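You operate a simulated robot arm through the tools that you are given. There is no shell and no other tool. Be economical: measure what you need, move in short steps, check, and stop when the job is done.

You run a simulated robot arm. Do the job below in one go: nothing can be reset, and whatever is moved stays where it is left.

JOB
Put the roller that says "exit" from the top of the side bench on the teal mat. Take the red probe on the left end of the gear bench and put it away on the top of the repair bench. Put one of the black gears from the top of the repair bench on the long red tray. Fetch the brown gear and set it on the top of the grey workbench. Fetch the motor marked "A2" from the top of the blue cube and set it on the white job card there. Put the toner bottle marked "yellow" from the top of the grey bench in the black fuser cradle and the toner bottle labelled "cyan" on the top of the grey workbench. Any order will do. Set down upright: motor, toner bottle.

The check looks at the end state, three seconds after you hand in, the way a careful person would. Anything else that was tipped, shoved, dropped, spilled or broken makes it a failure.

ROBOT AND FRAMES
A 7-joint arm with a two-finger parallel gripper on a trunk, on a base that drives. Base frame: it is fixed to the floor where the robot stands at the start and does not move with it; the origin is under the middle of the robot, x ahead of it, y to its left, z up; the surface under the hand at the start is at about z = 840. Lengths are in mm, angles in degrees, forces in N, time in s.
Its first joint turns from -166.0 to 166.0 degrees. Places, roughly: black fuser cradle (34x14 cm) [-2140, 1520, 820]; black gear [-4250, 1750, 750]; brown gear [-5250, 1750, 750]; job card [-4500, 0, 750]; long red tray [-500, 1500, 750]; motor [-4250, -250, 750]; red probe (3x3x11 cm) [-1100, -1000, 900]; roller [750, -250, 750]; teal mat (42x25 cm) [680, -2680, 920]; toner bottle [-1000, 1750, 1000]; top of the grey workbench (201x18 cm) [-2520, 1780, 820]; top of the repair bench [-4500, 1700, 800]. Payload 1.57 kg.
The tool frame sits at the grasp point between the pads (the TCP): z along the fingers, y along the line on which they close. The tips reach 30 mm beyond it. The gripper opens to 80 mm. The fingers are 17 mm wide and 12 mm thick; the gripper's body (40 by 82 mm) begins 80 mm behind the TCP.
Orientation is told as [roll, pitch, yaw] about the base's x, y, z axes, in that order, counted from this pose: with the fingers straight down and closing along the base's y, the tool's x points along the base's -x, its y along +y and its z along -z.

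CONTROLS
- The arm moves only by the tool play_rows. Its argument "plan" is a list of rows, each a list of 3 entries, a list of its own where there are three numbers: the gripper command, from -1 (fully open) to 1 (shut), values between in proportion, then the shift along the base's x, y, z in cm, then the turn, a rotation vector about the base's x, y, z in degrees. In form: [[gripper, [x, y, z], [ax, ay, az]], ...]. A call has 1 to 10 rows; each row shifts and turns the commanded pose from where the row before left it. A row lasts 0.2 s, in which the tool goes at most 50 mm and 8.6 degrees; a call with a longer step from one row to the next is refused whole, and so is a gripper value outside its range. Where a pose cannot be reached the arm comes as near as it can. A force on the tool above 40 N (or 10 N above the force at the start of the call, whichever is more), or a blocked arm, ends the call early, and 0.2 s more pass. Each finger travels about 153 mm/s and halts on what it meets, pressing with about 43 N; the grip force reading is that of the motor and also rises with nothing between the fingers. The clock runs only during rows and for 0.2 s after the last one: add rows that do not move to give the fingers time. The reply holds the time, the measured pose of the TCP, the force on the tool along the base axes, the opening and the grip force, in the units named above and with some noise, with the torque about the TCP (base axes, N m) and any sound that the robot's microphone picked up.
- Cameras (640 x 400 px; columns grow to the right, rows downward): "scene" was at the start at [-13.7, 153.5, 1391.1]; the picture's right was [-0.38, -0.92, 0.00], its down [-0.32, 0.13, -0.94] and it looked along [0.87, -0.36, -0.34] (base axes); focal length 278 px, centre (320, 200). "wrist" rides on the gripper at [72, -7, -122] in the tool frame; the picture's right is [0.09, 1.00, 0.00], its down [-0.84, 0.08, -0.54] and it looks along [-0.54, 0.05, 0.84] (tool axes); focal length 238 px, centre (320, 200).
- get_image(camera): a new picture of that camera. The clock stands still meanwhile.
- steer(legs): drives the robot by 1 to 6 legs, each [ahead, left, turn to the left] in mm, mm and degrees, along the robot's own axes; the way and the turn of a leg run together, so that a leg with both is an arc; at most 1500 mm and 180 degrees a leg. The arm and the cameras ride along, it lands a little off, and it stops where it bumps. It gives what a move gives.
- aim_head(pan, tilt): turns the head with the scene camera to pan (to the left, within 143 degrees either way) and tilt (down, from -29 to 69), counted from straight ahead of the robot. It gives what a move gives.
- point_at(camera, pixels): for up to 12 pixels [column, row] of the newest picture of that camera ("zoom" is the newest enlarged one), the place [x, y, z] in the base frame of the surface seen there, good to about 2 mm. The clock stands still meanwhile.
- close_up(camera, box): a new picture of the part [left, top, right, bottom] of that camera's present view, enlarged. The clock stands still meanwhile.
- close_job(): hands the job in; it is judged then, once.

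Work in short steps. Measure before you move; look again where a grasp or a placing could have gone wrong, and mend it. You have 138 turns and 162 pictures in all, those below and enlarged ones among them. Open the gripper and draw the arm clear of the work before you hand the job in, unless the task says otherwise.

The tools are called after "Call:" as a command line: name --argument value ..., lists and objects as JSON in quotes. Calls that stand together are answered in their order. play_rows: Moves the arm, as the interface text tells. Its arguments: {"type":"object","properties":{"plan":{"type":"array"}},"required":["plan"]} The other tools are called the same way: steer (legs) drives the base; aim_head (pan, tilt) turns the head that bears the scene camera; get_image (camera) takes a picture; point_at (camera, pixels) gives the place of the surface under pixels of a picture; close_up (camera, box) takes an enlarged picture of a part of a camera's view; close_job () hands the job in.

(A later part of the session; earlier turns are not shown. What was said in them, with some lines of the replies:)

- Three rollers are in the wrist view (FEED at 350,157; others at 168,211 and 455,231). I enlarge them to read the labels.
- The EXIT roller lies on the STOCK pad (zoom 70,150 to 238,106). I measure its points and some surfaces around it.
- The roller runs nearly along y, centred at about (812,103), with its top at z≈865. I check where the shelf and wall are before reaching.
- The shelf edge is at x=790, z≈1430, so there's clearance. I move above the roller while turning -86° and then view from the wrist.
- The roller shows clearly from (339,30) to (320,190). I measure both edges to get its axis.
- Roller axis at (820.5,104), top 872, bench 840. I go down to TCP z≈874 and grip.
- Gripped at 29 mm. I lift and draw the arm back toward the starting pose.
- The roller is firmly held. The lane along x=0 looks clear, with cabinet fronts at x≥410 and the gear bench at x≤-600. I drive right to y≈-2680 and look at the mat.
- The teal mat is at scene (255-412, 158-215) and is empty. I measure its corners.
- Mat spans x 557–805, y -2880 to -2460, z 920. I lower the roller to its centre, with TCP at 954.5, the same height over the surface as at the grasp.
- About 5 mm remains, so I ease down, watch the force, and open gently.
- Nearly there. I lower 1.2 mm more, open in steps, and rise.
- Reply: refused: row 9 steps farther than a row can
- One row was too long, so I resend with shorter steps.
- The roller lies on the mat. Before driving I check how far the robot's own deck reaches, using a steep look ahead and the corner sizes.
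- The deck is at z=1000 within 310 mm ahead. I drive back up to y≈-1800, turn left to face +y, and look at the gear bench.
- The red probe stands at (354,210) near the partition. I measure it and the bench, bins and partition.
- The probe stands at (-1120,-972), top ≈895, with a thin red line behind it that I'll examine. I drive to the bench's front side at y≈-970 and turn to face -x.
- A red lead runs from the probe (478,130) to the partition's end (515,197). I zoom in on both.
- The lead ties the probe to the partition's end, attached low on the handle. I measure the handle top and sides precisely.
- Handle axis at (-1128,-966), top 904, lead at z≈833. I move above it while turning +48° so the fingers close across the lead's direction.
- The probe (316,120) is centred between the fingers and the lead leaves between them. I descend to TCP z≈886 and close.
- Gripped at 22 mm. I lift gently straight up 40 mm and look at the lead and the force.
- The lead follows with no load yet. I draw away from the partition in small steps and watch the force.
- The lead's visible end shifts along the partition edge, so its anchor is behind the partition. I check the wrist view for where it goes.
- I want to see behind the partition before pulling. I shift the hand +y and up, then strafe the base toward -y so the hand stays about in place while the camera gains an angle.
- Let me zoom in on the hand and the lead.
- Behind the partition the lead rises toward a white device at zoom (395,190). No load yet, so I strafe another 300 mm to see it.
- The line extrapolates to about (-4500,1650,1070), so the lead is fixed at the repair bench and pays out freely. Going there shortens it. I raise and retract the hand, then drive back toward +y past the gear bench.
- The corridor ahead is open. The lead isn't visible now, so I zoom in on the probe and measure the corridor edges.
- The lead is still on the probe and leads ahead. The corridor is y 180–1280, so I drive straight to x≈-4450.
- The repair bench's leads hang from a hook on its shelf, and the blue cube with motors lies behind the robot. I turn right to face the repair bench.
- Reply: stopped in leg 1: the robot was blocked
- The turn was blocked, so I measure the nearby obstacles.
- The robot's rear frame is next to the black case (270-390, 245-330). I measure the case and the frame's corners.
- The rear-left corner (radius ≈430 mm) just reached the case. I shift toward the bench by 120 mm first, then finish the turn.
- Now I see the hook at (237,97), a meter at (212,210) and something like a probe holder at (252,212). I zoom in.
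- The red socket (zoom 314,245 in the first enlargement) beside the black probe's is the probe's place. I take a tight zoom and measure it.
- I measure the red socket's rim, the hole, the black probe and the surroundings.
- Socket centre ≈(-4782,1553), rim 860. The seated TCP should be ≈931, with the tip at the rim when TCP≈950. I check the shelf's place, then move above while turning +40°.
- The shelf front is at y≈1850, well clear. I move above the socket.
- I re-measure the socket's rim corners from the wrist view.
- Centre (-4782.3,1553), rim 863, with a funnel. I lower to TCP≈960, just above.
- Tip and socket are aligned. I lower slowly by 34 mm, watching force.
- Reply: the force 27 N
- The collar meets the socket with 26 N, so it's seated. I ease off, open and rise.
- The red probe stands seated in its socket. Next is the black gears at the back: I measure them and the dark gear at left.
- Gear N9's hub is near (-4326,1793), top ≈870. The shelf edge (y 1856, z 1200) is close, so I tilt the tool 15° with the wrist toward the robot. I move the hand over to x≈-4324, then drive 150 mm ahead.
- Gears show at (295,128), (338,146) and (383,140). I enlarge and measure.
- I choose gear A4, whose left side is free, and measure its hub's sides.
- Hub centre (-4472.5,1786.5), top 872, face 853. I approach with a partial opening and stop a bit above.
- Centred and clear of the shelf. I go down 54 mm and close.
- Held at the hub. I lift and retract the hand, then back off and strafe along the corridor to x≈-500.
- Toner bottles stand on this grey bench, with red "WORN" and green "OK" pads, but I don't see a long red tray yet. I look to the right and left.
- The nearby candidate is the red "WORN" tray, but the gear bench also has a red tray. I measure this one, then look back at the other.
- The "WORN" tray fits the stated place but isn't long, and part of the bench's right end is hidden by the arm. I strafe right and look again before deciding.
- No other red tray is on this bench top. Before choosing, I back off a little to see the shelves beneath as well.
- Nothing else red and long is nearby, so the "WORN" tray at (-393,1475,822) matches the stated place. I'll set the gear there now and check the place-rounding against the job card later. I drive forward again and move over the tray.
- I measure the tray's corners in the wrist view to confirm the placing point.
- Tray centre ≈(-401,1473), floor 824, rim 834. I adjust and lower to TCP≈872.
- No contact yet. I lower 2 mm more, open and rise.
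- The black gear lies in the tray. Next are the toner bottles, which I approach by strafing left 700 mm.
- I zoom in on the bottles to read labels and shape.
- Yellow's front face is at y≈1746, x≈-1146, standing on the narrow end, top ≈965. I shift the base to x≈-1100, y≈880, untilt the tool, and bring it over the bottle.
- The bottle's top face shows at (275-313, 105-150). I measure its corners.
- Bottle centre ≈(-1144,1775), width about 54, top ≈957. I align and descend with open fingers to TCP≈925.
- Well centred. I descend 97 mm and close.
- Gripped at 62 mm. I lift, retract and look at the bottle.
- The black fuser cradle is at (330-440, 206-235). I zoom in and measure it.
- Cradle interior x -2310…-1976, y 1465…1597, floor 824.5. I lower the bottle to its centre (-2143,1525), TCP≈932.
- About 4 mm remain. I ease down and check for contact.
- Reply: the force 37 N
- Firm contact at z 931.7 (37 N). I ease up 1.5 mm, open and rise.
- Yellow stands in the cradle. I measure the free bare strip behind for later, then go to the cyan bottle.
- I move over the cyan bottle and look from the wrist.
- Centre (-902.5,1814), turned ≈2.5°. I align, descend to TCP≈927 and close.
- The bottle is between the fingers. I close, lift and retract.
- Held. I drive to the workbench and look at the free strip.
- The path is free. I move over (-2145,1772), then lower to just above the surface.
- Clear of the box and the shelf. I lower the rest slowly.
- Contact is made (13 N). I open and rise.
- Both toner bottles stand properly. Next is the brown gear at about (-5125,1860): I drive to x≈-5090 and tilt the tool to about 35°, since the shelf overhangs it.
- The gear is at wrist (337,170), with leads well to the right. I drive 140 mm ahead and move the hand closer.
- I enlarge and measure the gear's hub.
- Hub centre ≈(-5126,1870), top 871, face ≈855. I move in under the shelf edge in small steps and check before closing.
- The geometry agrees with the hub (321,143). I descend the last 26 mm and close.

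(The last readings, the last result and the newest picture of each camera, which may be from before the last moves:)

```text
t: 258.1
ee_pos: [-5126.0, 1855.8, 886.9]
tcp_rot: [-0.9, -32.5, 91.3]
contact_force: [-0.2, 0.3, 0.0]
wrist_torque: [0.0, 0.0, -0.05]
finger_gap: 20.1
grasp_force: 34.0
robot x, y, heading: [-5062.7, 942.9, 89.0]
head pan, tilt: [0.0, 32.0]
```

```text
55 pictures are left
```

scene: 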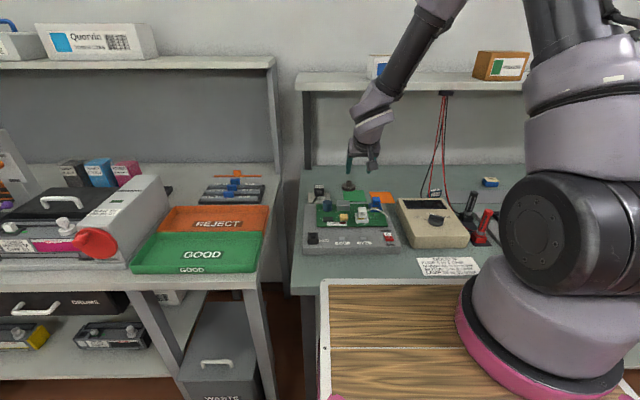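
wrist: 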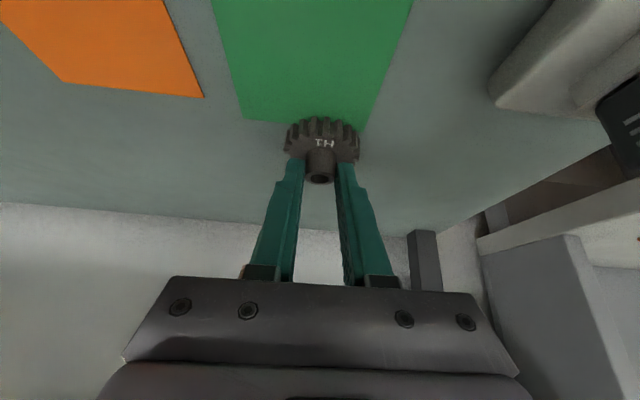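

Held at 20 mm. I lift a bit, draw back from the shelf, and drive to the workbench.

Call:
play_rows --plan '[[1, [0, 0, 2], [0, 0, 0]], [1, [0, -1.5, 3], [0, 0, 0]], [1, [0, -3, 3], [0, 0, 0]], [1, [0.5, -3, 3], [0, 0, 0]], [1, [0.5, -3, 3], [0, 0, 0]], [1, [1, -3, 3], [0, 0, 0]], [1, [1, -3, 3], [0, 0, 0]], [1, [1, -3, 3], [0, 0, 0]], [1, [1, -3.5, 3], [0, 0, 0]], [1, [1, -3.5, 1], [0, 0, 0]]]'

Call:
steer --legs '[[-160, 0, 0.5], [0, -1410, 0], [0, -1400, 0]]'

Call:
get_image --camera "scene"

Call:
get_image --camera "wrist"

```text
t: 260.3
ee_pos: [-5065.9, 1590.4, 1155.2]
tcp_rot: [-1.0, -32.4, 91.4]
contact_force: [0.0, 1.0, -1.3]
wrist_torque: [-0.04, 0.02, 0.0]
finger_gap: 19.8
grasp_force: 34.3
robot x, y, heading: [-5066.9, 936.1, 88.6]
head pan, tilt: [0.0, 32.0]
```

```text
t: 274.9
ee_pos: [-2282.6, 1459.0, 1157.0]
tcp_rot: [-0.8, -32.4, 92.6]
contact_force: [0.2, -0.2, -0.3]
wrist_torque: [0.02, -0.01, -0.03]
finger_gap: 20.1
grasp_force: 33.6
robot x, y, heading: [-2259.7, 810.8, 90.3]
head pan, tilt: [0.0, 32.0]
```

```text
54 pictures are left
```

scene: 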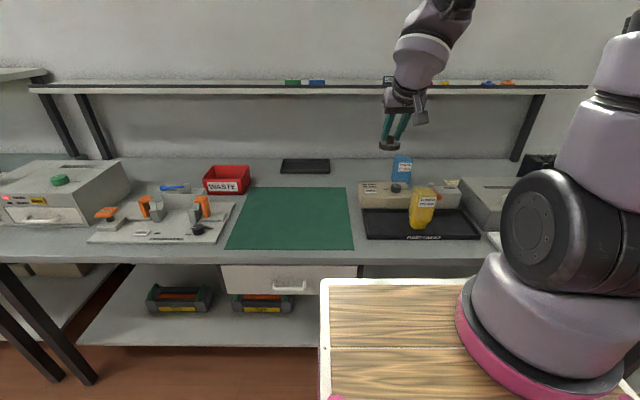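

```text
53 pictures are left
```

wrist: 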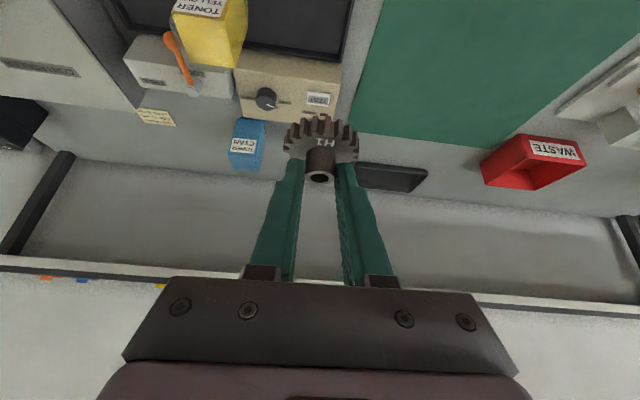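

The free bare surface is between the cyan bottle and the tray, at about scene (362,172). I measure it and the mat's edge.

Call:
point_at --camera "scene" --pixels '[[362, 172], [370, 178], [352, 178], [345, 188], [330, 170], [393, 175], [360, 182]]'

Call:
steer --legs '[[120, 0, 0]]'

```text
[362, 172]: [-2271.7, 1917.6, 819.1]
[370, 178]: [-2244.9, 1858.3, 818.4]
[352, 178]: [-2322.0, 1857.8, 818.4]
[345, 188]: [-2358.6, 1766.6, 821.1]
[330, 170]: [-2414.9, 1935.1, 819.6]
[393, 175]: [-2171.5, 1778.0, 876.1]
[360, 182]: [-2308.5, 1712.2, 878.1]
```

```text
t: 276.1
ee_pos: [-2282.6, 1581.2, 1156.6]
tcp_rot: [-0.8, -32.4, 92.5]
contact_force: [-0.6, 0.0, -1.0]
wrist_torque: [0.0, -0.04, 0.0]
finger_gap: 19.9
grasp_force: 33.4
robot x, y, heading: [-2266.1, 933.6, 90.3]
head pan, tilt: [0.0, 32.0]
```

Target gear spot (-2280,1830), surface 819. I bring it over and down to 15 mm above.

Call:
play_rows --plan '[[1, [0, 4, -2.5], [0, 0, 0]], [1, [0.1, 4, -2.5], [0, 0, 0]], [1, [0.1, 4, -2.5], [0, 0, 0]], [1, [0, 4, -2.5], [0, 0, 0]], [1, [0, 4, -2.5], [0, 0, 0]], [1, [0, 3.45, -3], [0, 0, 0]], [1, [0, 0, -4], [0, 0, 0]], [1, [0, 0, -4], [0, 0, 0]], [1, [0, 0, -4], [0, 0, 0]], [1, [0, 0, 0], [0, 0, 0]]]'

Call:
close_up --camera "scene" --box '[320, 80, 460, 230]'

Call:
get_image --camera "wrist"

```text
t: 278.4
ee_pos: [-2281.4, 1815.3, 882.9]
tcp_rot: [-0.9, -32.6, 92.5]
contact_force: [-0.4, -0.1, 0.1]
wrist_torque: [0.05, -0.01, -0.02]
finger_gap: 20.1
grasp_force: 34.1
robot x, y, heading: [-2261.7, 933.4, 90.1]
head pan, tilt: [0.0, 32.0]
```

```text
2.67 times, centred on (390, 155) of scene
```

zoom: 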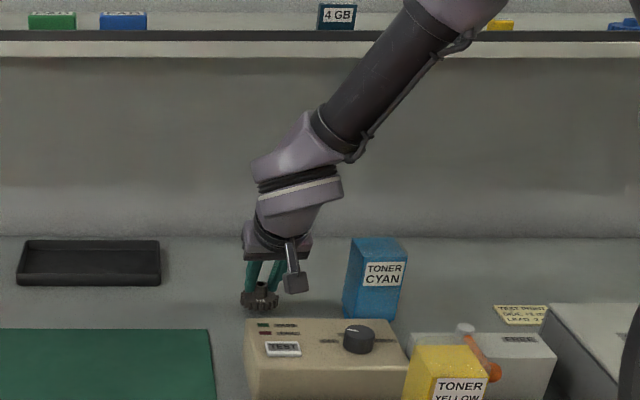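

```text
51 pictures are left
```

wrist: 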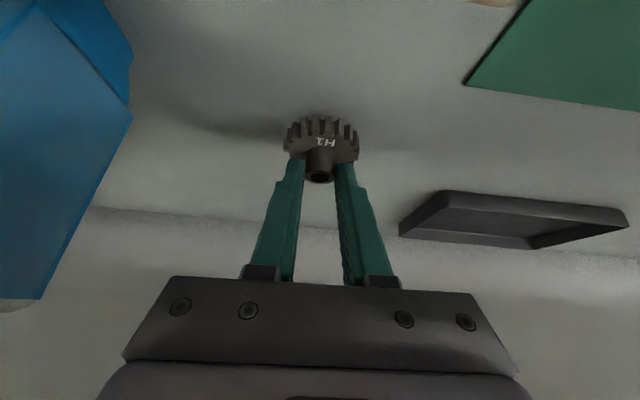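

All is clear. I lower 16 mm in small steps, then check contact.

Call:
play_rows --plan '[[1, [0, 0, -0.9], [0, 0, 0]], [1, [0, 0, -0.5], [0, 0, 0]], [1, [0, 0, -0.2], [0, 0, 0]], [1, [0, 0, 0], [0, 0, 0]]]'

```text
t: 279.4
ee_pos: [-2279.9, 1813.5, 866.7]
tcp_rot: [-0.9, -32.5, 92.5]
contact_force: [0.9, -0.9, 18.8]
wrist_torque: [0.56, 0.1, -0.04]
finger_gap: 20.1
grasp_force: 33.5
robot x, y, heading: [-2269.1, 931.2, 90.4]
head pan, tilt: [0.0, 32.0]
```

Contact (19 N). I open part-way and rise along the tool's back direction.

Call:
play_rows --plan '[[0.4, [0, 0, 0], [0, 0, 0]], [0.1, [0, 0, 0], [0, 0, 0]], [0.1, [0, 0, 0], [0, 0, 0]], [0.1, [0, 0, 2.5], [0, 0, 0]], [0.1, [0, -0.5, 4], [0, 0, 0]], [0.1, [0, -2, 4], [0, 0, 0]], [0.1, [0, -2.5, 4], [0, 0, 0]], [0.1, [0, -2.5, 4], [0, 0, 0]], [-0.3, [0, -3.5, 3], [0, 0, 0]], [-1, [0, -3.5, 3], [0, 0, 0]]]'

Call:
play_rows --plan '[[-1, [0, -4, 2], [-4, 0, 0]], [-1, [0, -4, 0], [-4, 0, 0]], [-1, [0, -4, 0], [-4, 0, 0]], [-1, [0, 0, 0], [-4, 0, 0]], [-1, [0, 0, 0], [-4, 0, 0]], [-1, [0, 0, 0], [-4, 0, 0]], [-1, [0, 0, 0], [-4, 0, 0]], [-1, [0, 0, 0], [-4, 0, 0]]]'

Call:
close_up --camera "scene" --box '[300, 100, 500, 240]'

```text
t: 281.6
ee_pos: [-2282.2, 1670.2, 1111.7]
tcp_rot: [-0.8, -32.3, 92.5]
contact_force: [0.7, 0.5, -1.2]
wrist_torque: [-0.03, 0.03, 0.0]
finger_gap: 80.0
grasp_force: 0.1
robot x, y, heading: [-2265.4, 933.0, 90.3]
head pan, tilt: [0.0, 32.0]
```

```text
t: 283.4
ee_pos: [-2279.7, 1550.2, 1131.3]
tcp_rot: [0.5, -0.4, 92.2]
contact_force: [0.9, -0.4, -0.9]
wrist_torque: [0.0, 0.03, 0.02]
finger_gap: 80.3
grasp_force: 0.1
robot x, y, heading: [-2266.4, 931.9, 90.5]
head pan, tilt: [0.0, 32.0]
```

```text
2.86 times, centred on (400, 170) of scene
```

zoom: 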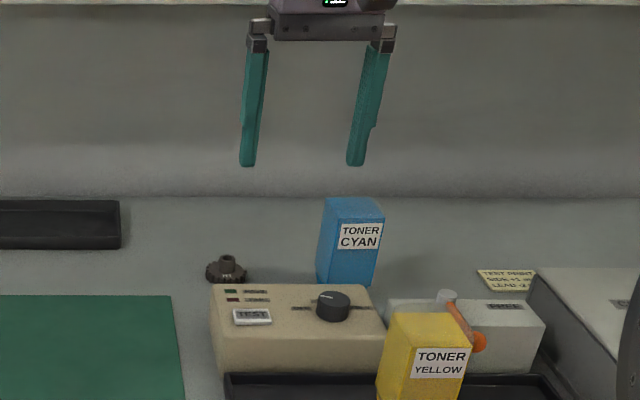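

The brown gear and cyan bottle stand well. Last is the motor: I back off, move along the corridor, turn 180° in the open part, and go to the blue cube.

Call:
steer --legs '[[-180, 0, 0], [0, 1100, 0], [0, 0, 90], [0, 0, 90], [0, -1000, 0]]'

Call:
aim_head --pan 0 --tilt 35

Call:
get_image --camera "scene"

Call:
get_image --camera "wrist"

```text
t: 302.3
ee_pos: [-4346.1, 188.6, 1130.5]
tcp_rot: [0.4, -0.5, -91.0]
contact_force: [-0.3, 0.6, 0.9]
wrist_torque: [0.01, 0.02, 0.0]
finger_gap: 80.1
grasp_force: 0.0
robot x, y, heading: [-4323.1, 809.8, -92.7]
head pan, tilt: [0.0, 32.0]
```

```text
t: 302.9
ee_pos: [-4345.2, 190.6, 1130.7]
tcp_rot: [0.4, -0.5, -91.0]
contact_force: [-0.1, -0.2, -0.8]
wrist_torque: [0.03, -0.01, -0.02]
finger_gap: 80.2
grasp_force: 0.1
robot x, y, heading: [-4325.8, 806.7, -93.0]
head pan, tilt: [0.0, 35.0]
```

```text
49 pictures are left
```

scene: 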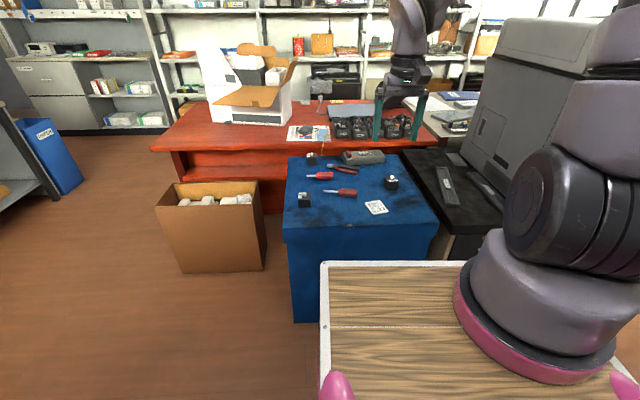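

```text
48 pictures are left
```

wrist: 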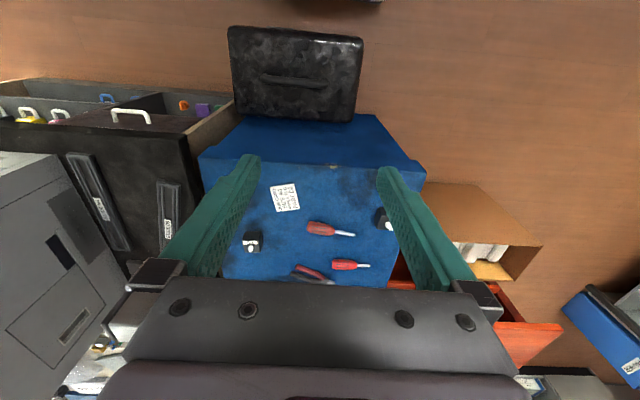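

Three motors on the cube are at scene (312,158), (304,200) and (391,182), with the card at (376,207). I zoom in to read them and measure.

Call:
close_up --camera "scene" --box '[280, 140, 440, 240]'

Call:
point_at --camera "zoom" --pixels '[[95, 220], [95, 250], [128, 55], [128, 82], [445, 145], [445, 170], [385, 270], [345, 265], [420, 280], [370, 245], [400, 285], [20, 330]]'

Call:
close_up --camera "wrist" --box '[230, 170, 400, 290]'

```text
4.00 times, centred on (360, 190) of scene
```

zoom: 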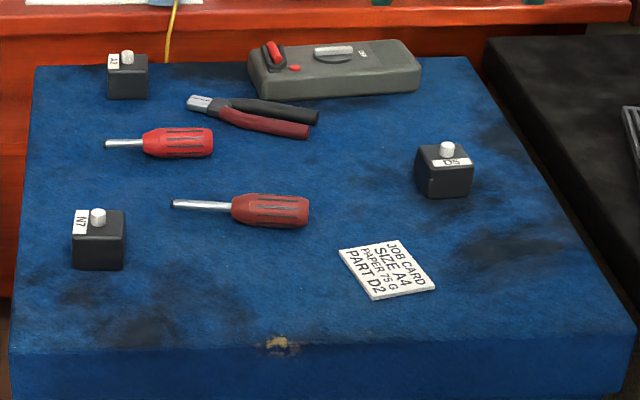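

```text
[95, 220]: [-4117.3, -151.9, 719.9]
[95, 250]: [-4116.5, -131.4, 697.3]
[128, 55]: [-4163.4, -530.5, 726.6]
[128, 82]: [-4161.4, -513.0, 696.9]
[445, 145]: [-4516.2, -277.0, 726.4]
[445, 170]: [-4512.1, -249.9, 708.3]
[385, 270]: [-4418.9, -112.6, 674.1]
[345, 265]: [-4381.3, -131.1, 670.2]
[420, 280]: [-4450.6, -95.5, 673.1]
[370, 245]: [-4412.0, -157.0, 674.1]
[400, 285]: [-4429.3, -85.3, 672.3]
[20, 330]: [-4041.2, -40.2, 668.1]
```

```text
3.33 times, centred on (315, 230) of wrist
```

zoom: 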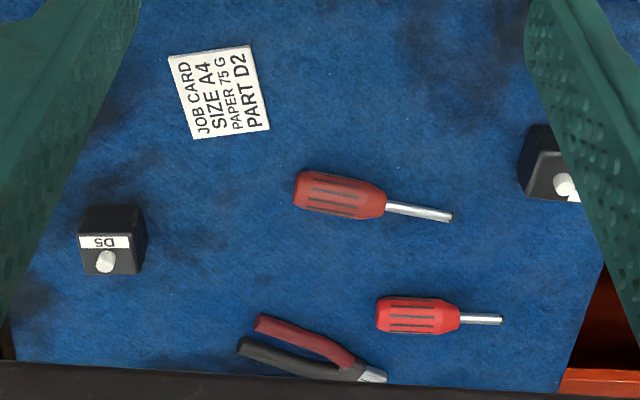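

The card is at (-4418,-115), which matches the stated rounding to 500 mm, so the tray choice is also confirmed. I confirm "A2" on the far-left motor and measure the cardboard box and floor space to find a standing place.

Call:
close_up --camera "scene" --box '[295, 145, 335, 175]'

Call:
point_at --camera "scene" --pixels '[[180, 272], [262, 268], [160, 205], [258, 188], [188, 186], [294, 318], [284, 230], [289, 160], [152, 150], [165, 190], [330, 145], [60, 190]]'

```text
13.33 times, centred on (315, 160) of scene
```

zoom: 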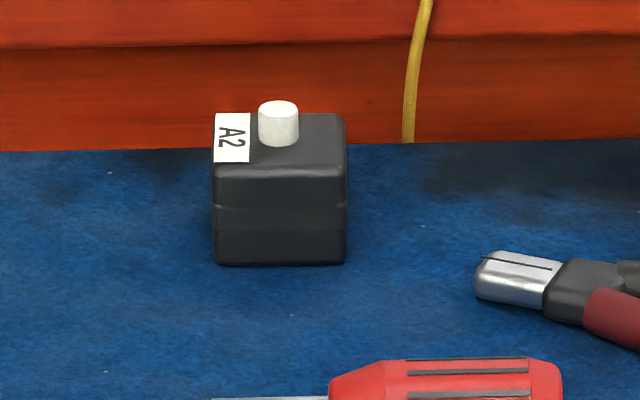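

```text
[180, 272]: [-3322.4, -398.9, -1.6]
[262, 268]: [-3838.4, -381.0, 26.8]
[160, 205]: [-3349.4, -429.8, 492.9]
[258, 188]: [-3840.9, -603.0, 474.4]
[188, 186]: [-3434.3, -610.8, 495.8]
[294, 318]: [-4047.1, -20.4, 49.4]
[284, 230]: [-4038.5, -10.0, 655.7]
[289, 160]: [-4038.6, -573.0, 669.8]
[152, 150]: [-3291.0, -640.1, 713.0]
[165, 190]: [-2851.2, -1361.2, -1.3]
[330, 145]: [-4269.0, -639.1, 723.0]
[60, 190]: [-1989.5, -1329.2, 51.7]
```

It is "A2", at (-4162,-520). I'll stand at about (-3530,100) facing it, with clearance from the box (y<-381) and the cube (x<-4038). From there the card (914 mm away) is also in reach.

Call:
steer --legs '[[0, 800, 0], [690, 0, 0], [0, 0, -41.5]]'

Call:
get_image --camera "scene"

```text
t: 311.5
ee_pos: [-3728.3, -523.5, 1131.1]
tcp_rot: [0.4, -0.5, -104.2]
contact_force: [-0.1, -0.4, 0.7]
wrist_torque: [0.0, -0.05, 0.03]
finger_gap: 80.2
grasp_force: 0.1
robot x, y, heading: [-3569.3, 73.6, -106.0]
head pan, tilt: [0.0, 35.0]
stopped in leg 3: the robot was blocked; the commanded pose is now the measured one
```

```text
44 pictures are left
```

scene: 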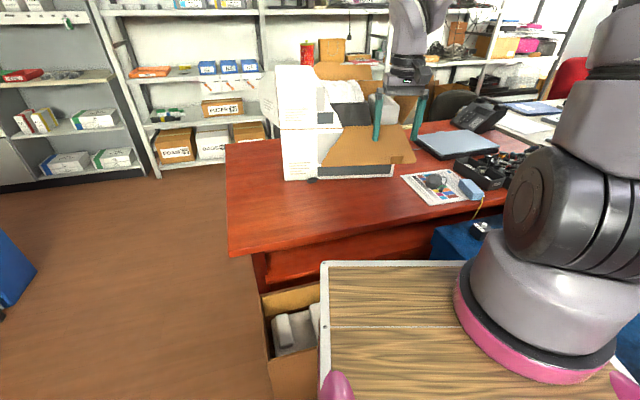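

The front frame touched something, likely the box. I back off 120 mm and finish the turn.

Call:
steer --legs '[[-120, 0, 0], [0, 0, -29]]'

Call:
aim_head --pan 10 --tilt 60

Call:
get_image --camera "scene"

Call:
get_image --camera "wrist"

```text
t: 314.1
ee_pos: [-3961.2, -255.0, 1130.0]
tcp_rot: [0.4, -0.6, -132.9]
contact_force: [0.5, -0.3, -0.3]
wrist_torque: [0.0, 0.0, 0.01]
finger_gap: 79.8
grasp_force: 0.1
robot x, y, heading: [-3537.0, 191.4, -135.0]
head pan, tilt: [0.0, 35.0]
```

```text
t: 315.0
ee_pos: [-3961.3, -256.4, 1130.3]
tcp_rot: [0.4, -0.5, -133.0]
contact_force: [0.4, 0.2, -0.3]
wrist_torque: [0.01, 0.01, 0.01]
finger_gap: 80.0
grasp_force: 0.2
robot x, y, heading: [-3533.5, 192.7, -134.7]
head pan, tilt: [10.0, 60.0]
```

```text
43 pictures are left
```

scene: 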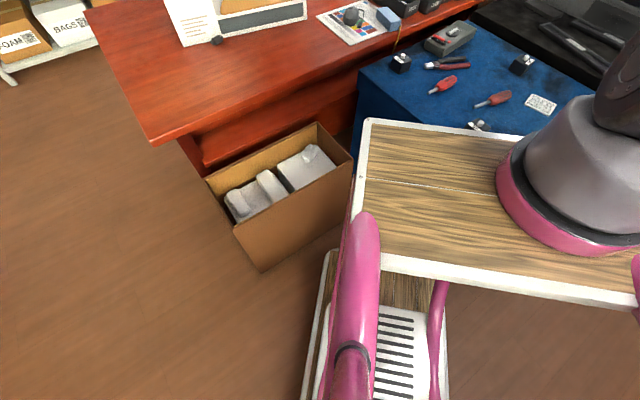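

```text
42 pictures are left
```

wrist: 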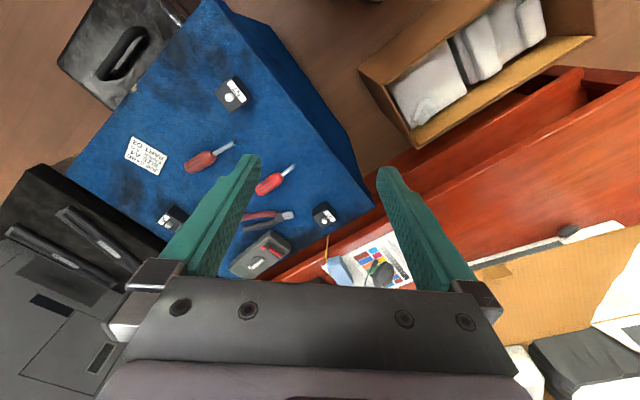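

I check that the box hasn't moved, and measure the frame's front and the motor.

Call:
point_at --camera "scene" --pixels '[[262, 270], [350, 165], [235, 228], [322, 270], [365, 125], [400, 65]]'

Call:
close_up --camera "wrist" --box '[300, 190, 350, 240]'

Call:
point_at --camera "zoom" --pixels '[[190, 150], [330, 190], [290, 60], [220, 250], [290, 290]]'

```text
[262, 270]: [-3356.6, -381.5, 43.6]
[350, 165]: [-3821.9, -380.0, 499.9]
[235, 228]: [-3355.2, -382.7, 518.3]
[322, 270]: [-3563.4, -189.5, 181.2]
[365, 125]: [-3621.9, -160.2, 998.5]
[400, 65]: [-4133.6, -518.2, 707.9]
```

```text
8.00 times, centred on (325, 215) of wrist
```

zoom: 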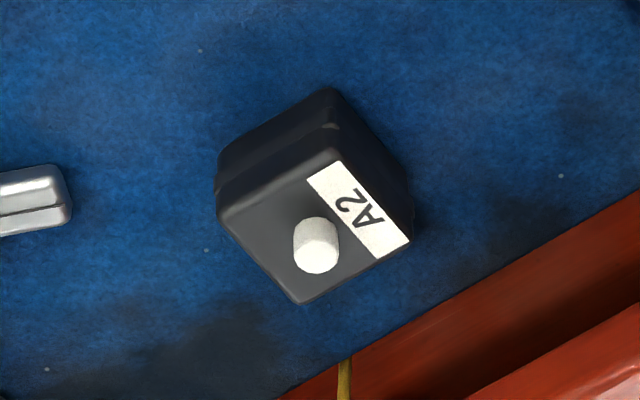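

```text
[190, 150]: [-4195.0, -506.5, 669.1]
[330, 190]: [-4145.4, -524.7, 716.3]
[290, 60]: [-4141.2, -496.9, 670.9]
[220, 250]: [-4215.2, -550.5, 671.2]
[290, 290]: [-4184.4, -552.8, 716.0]
```

The box is unmoved. I measure the motor's top corners, then drive 45 mm closer.

Call:
point_at --camera "zoom" --pixels '[[226, 213], [328, 157], [403, 240], [300, 295], [265, 235], [370, 190], [350, 265], [275, 180], [316, 240]]'

Call:
steer --legs '[[45, 0, 0]]'

```text
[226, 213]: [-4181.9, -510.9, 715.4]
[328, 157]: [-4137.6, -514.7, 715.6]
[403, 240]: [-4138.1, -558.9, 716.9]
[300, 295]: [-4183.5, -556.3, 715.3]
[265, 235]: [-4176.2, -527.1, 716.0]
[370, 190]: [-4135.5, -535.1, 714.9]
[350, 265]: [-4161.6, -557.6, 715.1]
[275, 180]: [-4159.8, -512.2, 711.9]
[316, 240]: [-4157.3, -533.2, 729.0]
```

```text
t: 315.9
ee_pos: [-3993.2, -288.1, 1129.6]
tcp_rot: [0.3, -0.5, -133.0]
contact_force: [-0.1, -0.4, -0.1]
wrist_torque: [-0.01, 0.02, -0.03]
finger_gap: 80.2
grasp_force: 0.2
robot x, y, heading: [-3564.3, 161.3, -134.7]
head pan, tilt: [10.0, 60.0]
```

Motor top centre (-4160,-535), 45 mm square, top 716, cloth 670. I move above it while turning to yaw ≈-92.5.

Call:
play_rows --plan '[[-1, [-1.67, -2.47, -2.6], [0, 0, 4.05]], [-1, [-1.67, -2.47, -2.6], [0, 0, 4.05]], [-1, [-1.67, -2.47, -2.6], [0, 0, 4.05]], [-1, [-1.67, -2.47, -2.6], [0, 0, 4.05]], [-1, [-1.67, -2.47, -2.6], [0, 0, 4.05]], [-1, [-1.67, -2.47, -2.6], [0, 0, 4.05]], [-1, [-1.67, -2.47, -2.6], [0, 0, 4.05]], [-1, [-1.67, -2.47, -2.6], [0, 0, 4.05]], [-1, [-1.67, -2.47, -2.6], [0, 0, 4.05]], [-1, [-1.67, -2.47, -2.6], [0, 0, 4.05]]]'

Call:
get_image --camera "wrist"

Call:
aim_head --pan 5 --tilt 35

Call:
get_image --camera "scene"

```text
t: 318.1
ee_pos: [-4159.4, -534.3, 871.9]
tcp_rot: [0.3, -0.5, -92.4]
contact_force: [0.5, 0.7, 0.7]
wrist_torque: [0.0, -0.04, 0.05]
finger_gap: 80.2
grasp_force: 0.0
robot x, y, heading: [-3569.0, 155.1, -134.7]
head pan, tilt: [10.0, 60.0]
```

```text
40 pictures are left
```

wrist: 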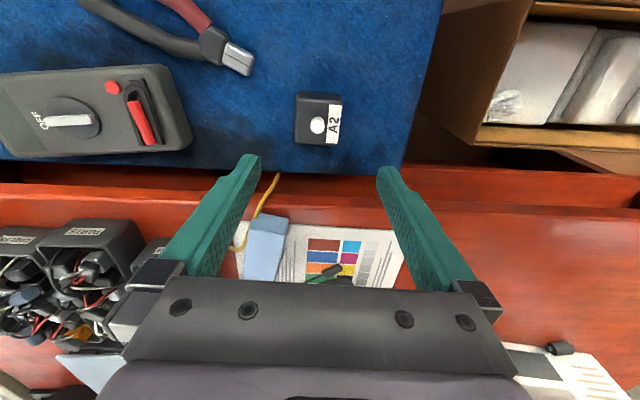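

```text
t: 319.0
ee_pos: [-4158.9, -534.9, 871.1]
tcp_rot: [0.4, -0.5, -92.5]
contact_force: [0.4, 0.4, -0.1]
wrist_torque: [0.01, -0.02, 0.0]
finger_gap: 80.0
grasp_force: 0.0
robot x, y, heading: [-3565.5, 157.0, -135.1]
head pan, tilt: [5.0, 35.0]
```

```text
39 pictures are left
```

scene: 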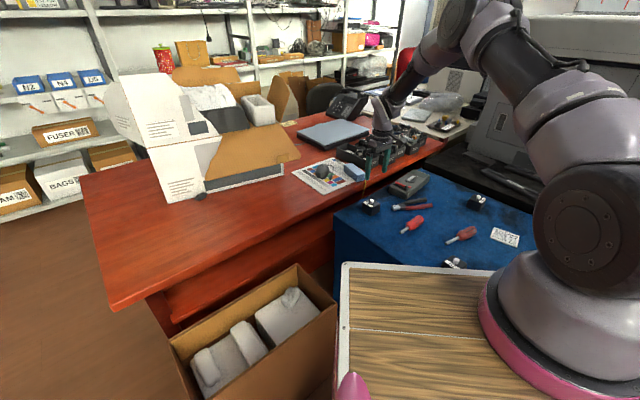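

The motor (318,118) is aligned and nothing is in the way. I descend to TCP≈706.

Call:
play_rows --plan '[[-1, [-0.1, 0, -4], [0, 0, 0]], [-1, [0, 0, -4], [0, 0, 0]], [-1, [0, 0, -4], [0, 0, 0]], [-1, [0, 0, -3], [0, 0, 0]], [-1, [0, 0, -1.5], [0, 0, 0]], [-1, [0, 0, 0], [0, 0, 0]]]'

Call:
get_image --camera "wrist"

```text
t: 320.4
ee_pos: [-4161.6, -533.9, 706.1]
tcp_rot: [0.5, -0.5, -92.4]
contact_force: [0.2, 0.6, -0.1]
wrist_torque: [-0.01, 0.03, -0.01]
finger_gap: 80.3
grasp_force: 0.1
robot x, y, heading: [-3565.4, 158.6, -134.9]
head pan, tilt: [5.0, 35.0]
```

```text
38 pictures are left
```

wrist: 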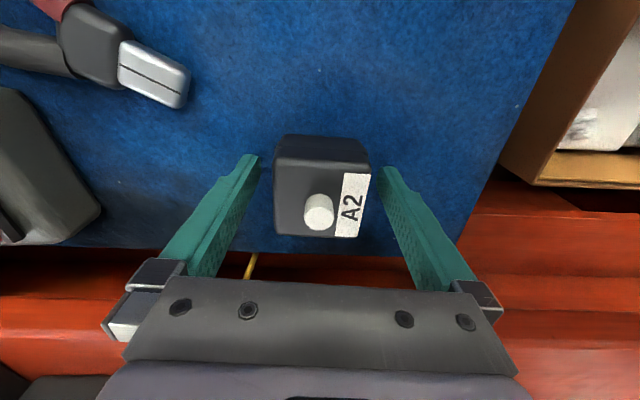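

Motor A2 is between the fingers. I close and lift 150 mm.

Call:
play_rows --plan '[[1, [0, 0, 0], [0, 0, 0]], [1, [0, 0, 0], [0, 0, 0]], [1, [0, 0, 0], [0, 0, 0]], [1, [0, 0, 2], [0, 0, 0]], [1, [0, 0, 3.5], [0, 0, 0]], [1, [0, 0, 4], [0, 0, 0]], [1, [0, 0, 4], [0, 0, 0]], [1, [0, 0, 0], [0, 0, 0]]]'

Call:
close_up --camera "scene" --box '[330, 100, 540, 280]'

Call:
get_image --camera "wrist"

```text
t: 322.2
ee_pos: [-4160.5, -533.5, 842.5]
tcp_rot: [0.5, -0.5, -92.5]
contact_force: [0.0, 0.0, -4.1]
wrist_torque: [0.02, -0.02, 0.0]
finger_gap: 54.0
grasp_force: 43.1
robot x, y, heading: [-3566.2, 153.3, -134.9]
head pan, tilt: [5.0, 35.0]
```

```text
2.22 times, centred on (435, 190) of scene
```

zoom: 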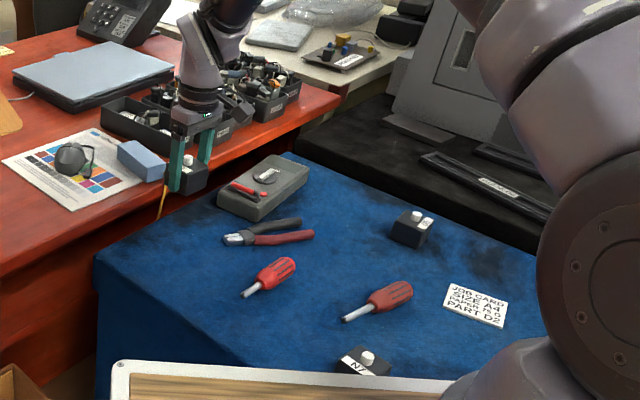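

```text
36 pictures are left
```

wrist: 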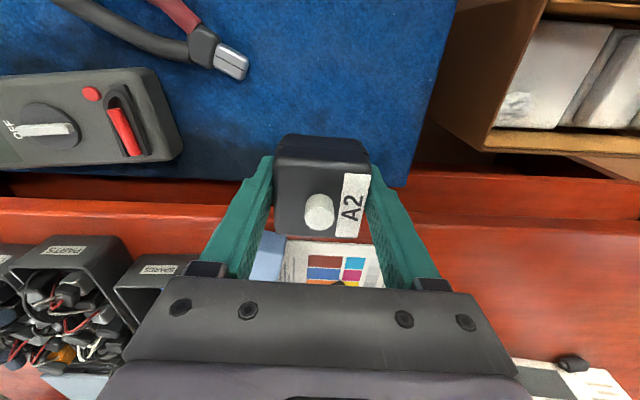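

Held firmly. I measure the card's centre and corners from this view.

Call:
point_at --camera "zoom" --pixels '[[476, 305], [454, 286], [506, 302], [502, 325], [446, 310], [430, 330], [411, 230]]'

```text
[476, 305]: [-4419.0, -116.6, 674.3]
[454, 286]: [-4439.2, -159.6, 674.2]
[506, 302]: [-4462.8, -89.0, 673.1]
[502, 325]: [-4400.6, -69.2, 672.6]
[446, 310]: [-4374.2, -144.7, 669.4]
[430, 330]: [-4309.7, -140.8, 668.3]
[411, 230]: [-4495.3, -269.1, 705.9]
```

Card centre (-4419,-116), z 674. I carry the motor over it, turning +20° to line up with the card.

Call:
play_rows --plan '[[1, [-2.35, 3.8, 0], [0, 0, 2]], [1, [-2.35, 3.8, 0], [0, 0, 2]], [1, [-2.35, 3.8, 0], [0, 0, 2]], [1, [-2.35, 3.8, 0], [0, 0, 2]], [1, [-2.35, 3.8, 0], [0, 0, 2]], [1, [-2.35, 3.8, 0], [0, 0, 2]], [1, [-2.35, 3.8, 0], [0, 0, 2]], [1, [-2.35, 3.8, 0], [0, 0, 2]], [1, [-2.35, 3.8, 0], [0, 0, 2]], [1, [-2.35, 3.8, 0], [0, 0, 2]]]'

Call:
play_rows --plan '[[1, [-2.25, 3.75, -2], [0, 0, 0]], [1, [0, 0, -4], [0, 0, 0]], [1, [0, 0, 0], [0, 0, 0]]]'

Call:
get_image --camera "wrist"

Call:
close_up --camera "scene" --box '[380, 120, 540, 270]'

```text
t: 324.4
ee_pos: [-4397.2, -151.7, 840.5]
tcp_rot: [0.5, -0.5, -72.4]
contact_force: [1.0, -0.8, -3.7]
wrist_torque: [0.11, 0.03, 0.0]
finger_gap: 54.0
grasp_force: 42.9
robot x, y, heading: [-3569.4, 156.8, -134.7]
head pan, tilt: [5.0, 35.0]
```

```text
t: 325.2
ee_pos: [-4419.0, -112.0, 780.3]
tcp_rot: [0.4, -0.5, -72.4]
contact_force: [-0.3, 0.1, -3.8]
wrist_torque: [0.04, -0.01, 0.0]
finger_gap: 53.9
grasp_force: 43.6
robot x, y, heading: [-3562.8, 155.6, -134.9]
head pan, tilt: [5.0, 35.0]
```

```text
35 pictures are left
```

wrist: 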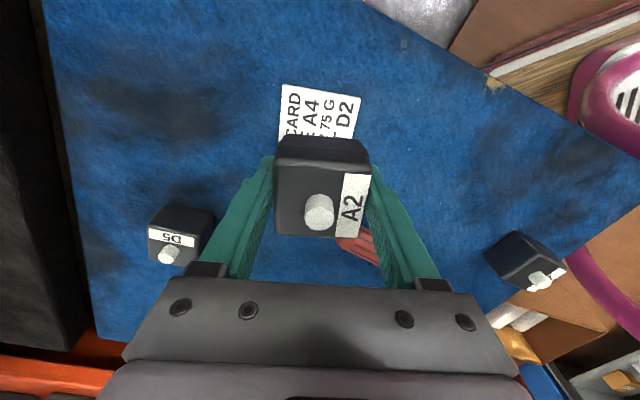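

```text
2.67 times, centred on (460, 195) of scene
```

zoom: 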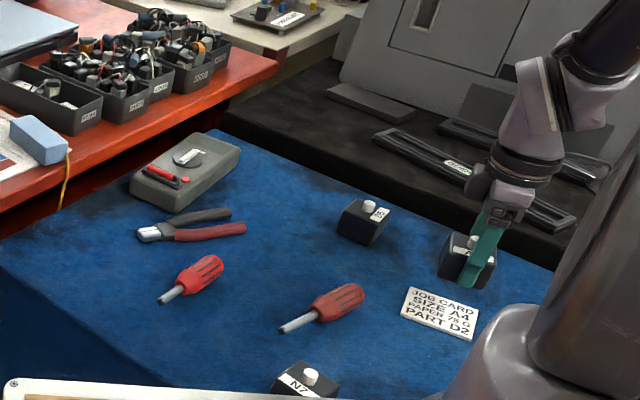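

I correct 3 mm in y and lower to just above the card.

Call:
play_rows --plan '[[1, [0, -0.3, -2.5], [0, 0, 0]], [1, [0, 0, -2], [0, 0, 0]], [1, [0, 0, -1.3], [0, 0, 0]], [1, [0, 0, -0.6], [0, 0, 0]], [1, [0, 0, -0.3], [0, 0, 0]], [1, [0, 0, 0], [0, 0, 0]]]'

Call:
get_image --camera "wrist"

```text
t: 326.6
ee_pos: [-4419.8, -118.3, 712.5]
tcp_rot: [0.5, -0.5, -72.5]
contact_force: [0.1, 0.0, -3.7]
wrist_torque: [0.01, 0.05, 0.03]
finger_gap: 54.1
grasp_force: 42.9
robot x, y, heading: [-3564.4, 159.5, -134.9]
head pan, tilt: [5.0, 35.0]
```

```text
33 pictures are left
```

wrist: 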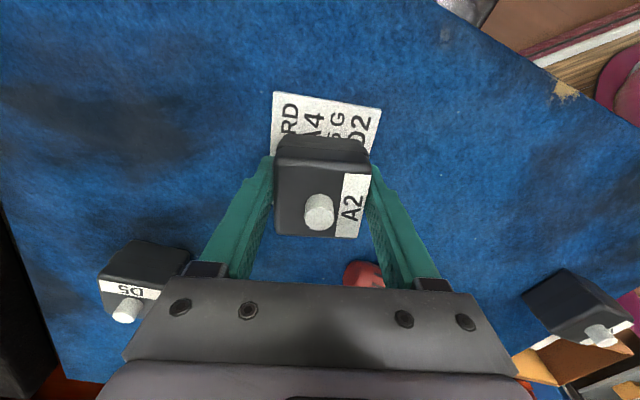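

I verify the card's visible corners against the motor's position.

Call:
point_at --camera "wrist" --pixels '[[277, 95], [379, 110], [272, 150], [371, 152], [325, 103]]'

```text
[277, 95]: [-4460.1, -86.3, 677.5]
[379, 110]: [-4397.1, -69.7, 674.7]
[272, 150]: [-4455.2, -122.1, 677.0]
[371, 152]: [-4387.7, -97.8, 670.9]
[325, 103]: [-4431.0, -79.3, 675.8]
```

Centred. I lower the last couple of millimetres.

Call:
play_rows --plan '[[1, [0, 0.2, -0.1], [0, 0, 0]], [1, [0, 0, -0.1], [0, 0, 0]], [1, [0, 0, 0], [0, 0, 0]]]'

```text
t: 327.4
ee_pos: [-4419.4, -116.0, 711.0]
tcp_rot: [0.5, -0.6, -72.5]
contact_force: [-0.1, -0.4, -4.1]
wrist_torque: [-0.01, 0.01, 0.01]
finger_gap: 53.6
grasp_force: 43.5
robot x, y, heading: [-3561.6, 159.3, -134.7]
head pan, tilt: [5.0, 35.0]
```

Call:
play_rows --plan '[[1, [0, 0, -0.1], [0, 0, 0]], [1, [0, 0, -0.1], [0, 0, 0]], [1, [0, 0, 0], [0, 0, 0]]]'

```text
t: 328.2
ee_pos: [-4419.3, -118.0, 710.5]
tcp_rot: [0.5, -0.5, -72.5]
contact_force: [0.2, 0.3, 0.9]
wrist_torque: [-0.03, 0.12, 0.0]
finger_gap: 53.5
grasp_force: 43.2
robot x, y, heading: [-3566.6, 158.5, -135.1]
head pan, tilt: [5.0, 35.0]
```

The weight is off the tool, so there is contact. I open and rise.

Call:
play_rows --plan '[[1, [0, 0, -0.05], [0, 0, 0]], [-0.5, [0, 0, 0], [0, 0, 0]], [-1, [0, 0, 0], [0, 0, 0]], [-1, [0, 0, 0], [0, 0, 0]], [-1, [0, 0, 3], [0, 0, 0]], [-1, [0, 0, 4], [0, 0, 0]], [-1, [0, 0, 4.5], [0, 0, 0]], [-1, [0, 0, 4.5], [0, 0, 0]], [-1, [1, 1, 4.5], [0, 0, 0]], [-1, [2, 2, 4], [0, 0, 0]]]'

Call:
get_image --camera "wrist"

Call:
close_up --camera "scene" --box '[330, 120, 540, 280]'

```text
t: 330.4
ee_pos: [-4388.5, -87.9, 952.8]
tcp_rot: [0.6, -0.6, -72.4]
contact_force: [-1.2, -1.3, -1.1]
wrist_torque: [0.02, -0.06, -0.03]
finger_gap: 79.8
grasp_force: 0.0
robot x, y, heading: [-3566.0, 158.0, -134.9]
head pan, tilt: [5.0, 35.0]
```

```text
32 pictures are left
```

wrist: 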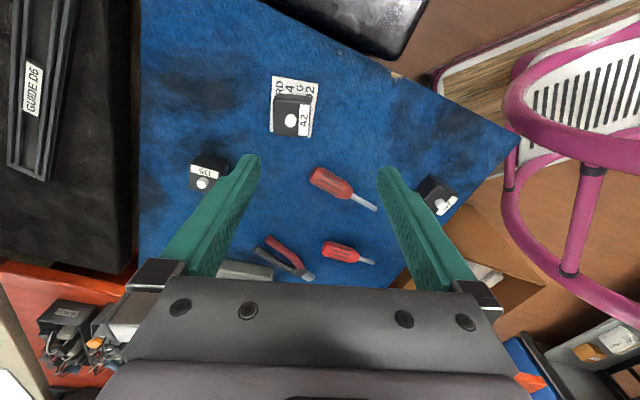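

```text
2.50 times, centred on (435, 200) of scene
```

zoom: 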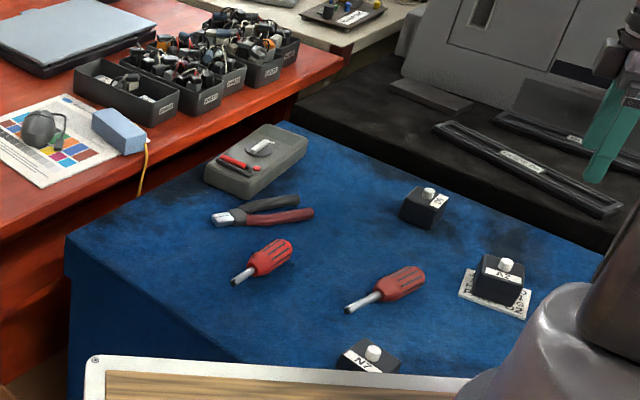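

Motor A2 stands upright on the job card. I raise the arm clear of the work.

Call:
play_rows --plan '[[-1, [2, 1, 4], [0, 0, 0]], [-1, [2, 1, 4], [0, 0, 0]], [-1, [2, 1, 4], [0, 0, 0]], [-1, [3, 1, 3], [0, 0, 0]], [-1, [3, 1, 2], [0, 0, 0]], [-1, [3, 1, 0], [0, 0, 0]]]'

Call:
steer --legs '[[-250, 0, 0]]'

Call:
get_image --camera "scene"

```text
t: 331.8
ee_pos: [-4240.2, -28.3, 1126.3]
tcp_rot: [0.4, -0.6, -72.4]
contact_force: [0.9, 0.1, -0.3]
wrist_torque: [-0.02, -0.01, -0.02]
finger_gap: 80.2
grasp_force: 0.0
robot x, y, heading: [-3566.9, 158.6, -134.8]
head pan, tilt: [5.0, 35.0]
```

```text
t: 333.6
ee_pos: [-4064.3, 148.2, 1127.1]
tcp_rot: [0.4, -0.5, -72.4]
contact_force: [0.5, 0.4, -0.6]
wrist_torque: [-0.02, 0.02, 0.0]
finger_gap: 80.0
grasp_force: 0.1
robot x, y, heading: [-3389.9, 338.3, -134.7]
head pan, tilt: [5.0, 35.0]
```

```text
30 pictures are left
```

scene: 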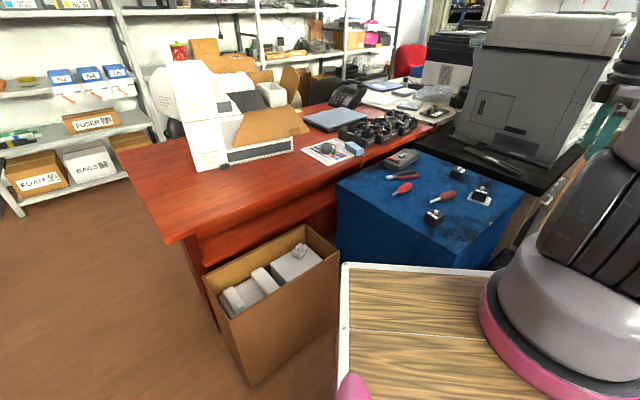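

Everything is in place, the gripper is open and the arm is clear. I hand in the job.

Call:
close_job

```text
The job is handed in.
```

I finished all seven placements and handed the job in; the one judgement call was which red tray to use for the black gear.

- **EXIT roller:** lying on the teal mat.
- **Red probe:** upright in the red socket on the repair bench, next to the black probe. Its lead is still attached to the hook on that bench's shelf.
- **Black gear (A4):** in the red tray marked "WORN". There is also a larger red tray on the gear bench. I chose "WORN" because it matches the place you gave for the long red tray.
- **Brown gear (H1):** on the grey workbench, left of the cyan bottle.
- **Motor A2:** upright on the job card on the blue cube.
- **Yellow toner bottle:** upright in the black fuser cradle.
- **Cyan toner bottle:** upright on the grey workbench.

The base was blocked twice while turning. The first time it appeared to touch the black case in front of the blue cube. The second time it was probably the cardboard box beside the cube. The box's front had not shifted when I measured it; I did not measure the case again, but it looked undisturbed.
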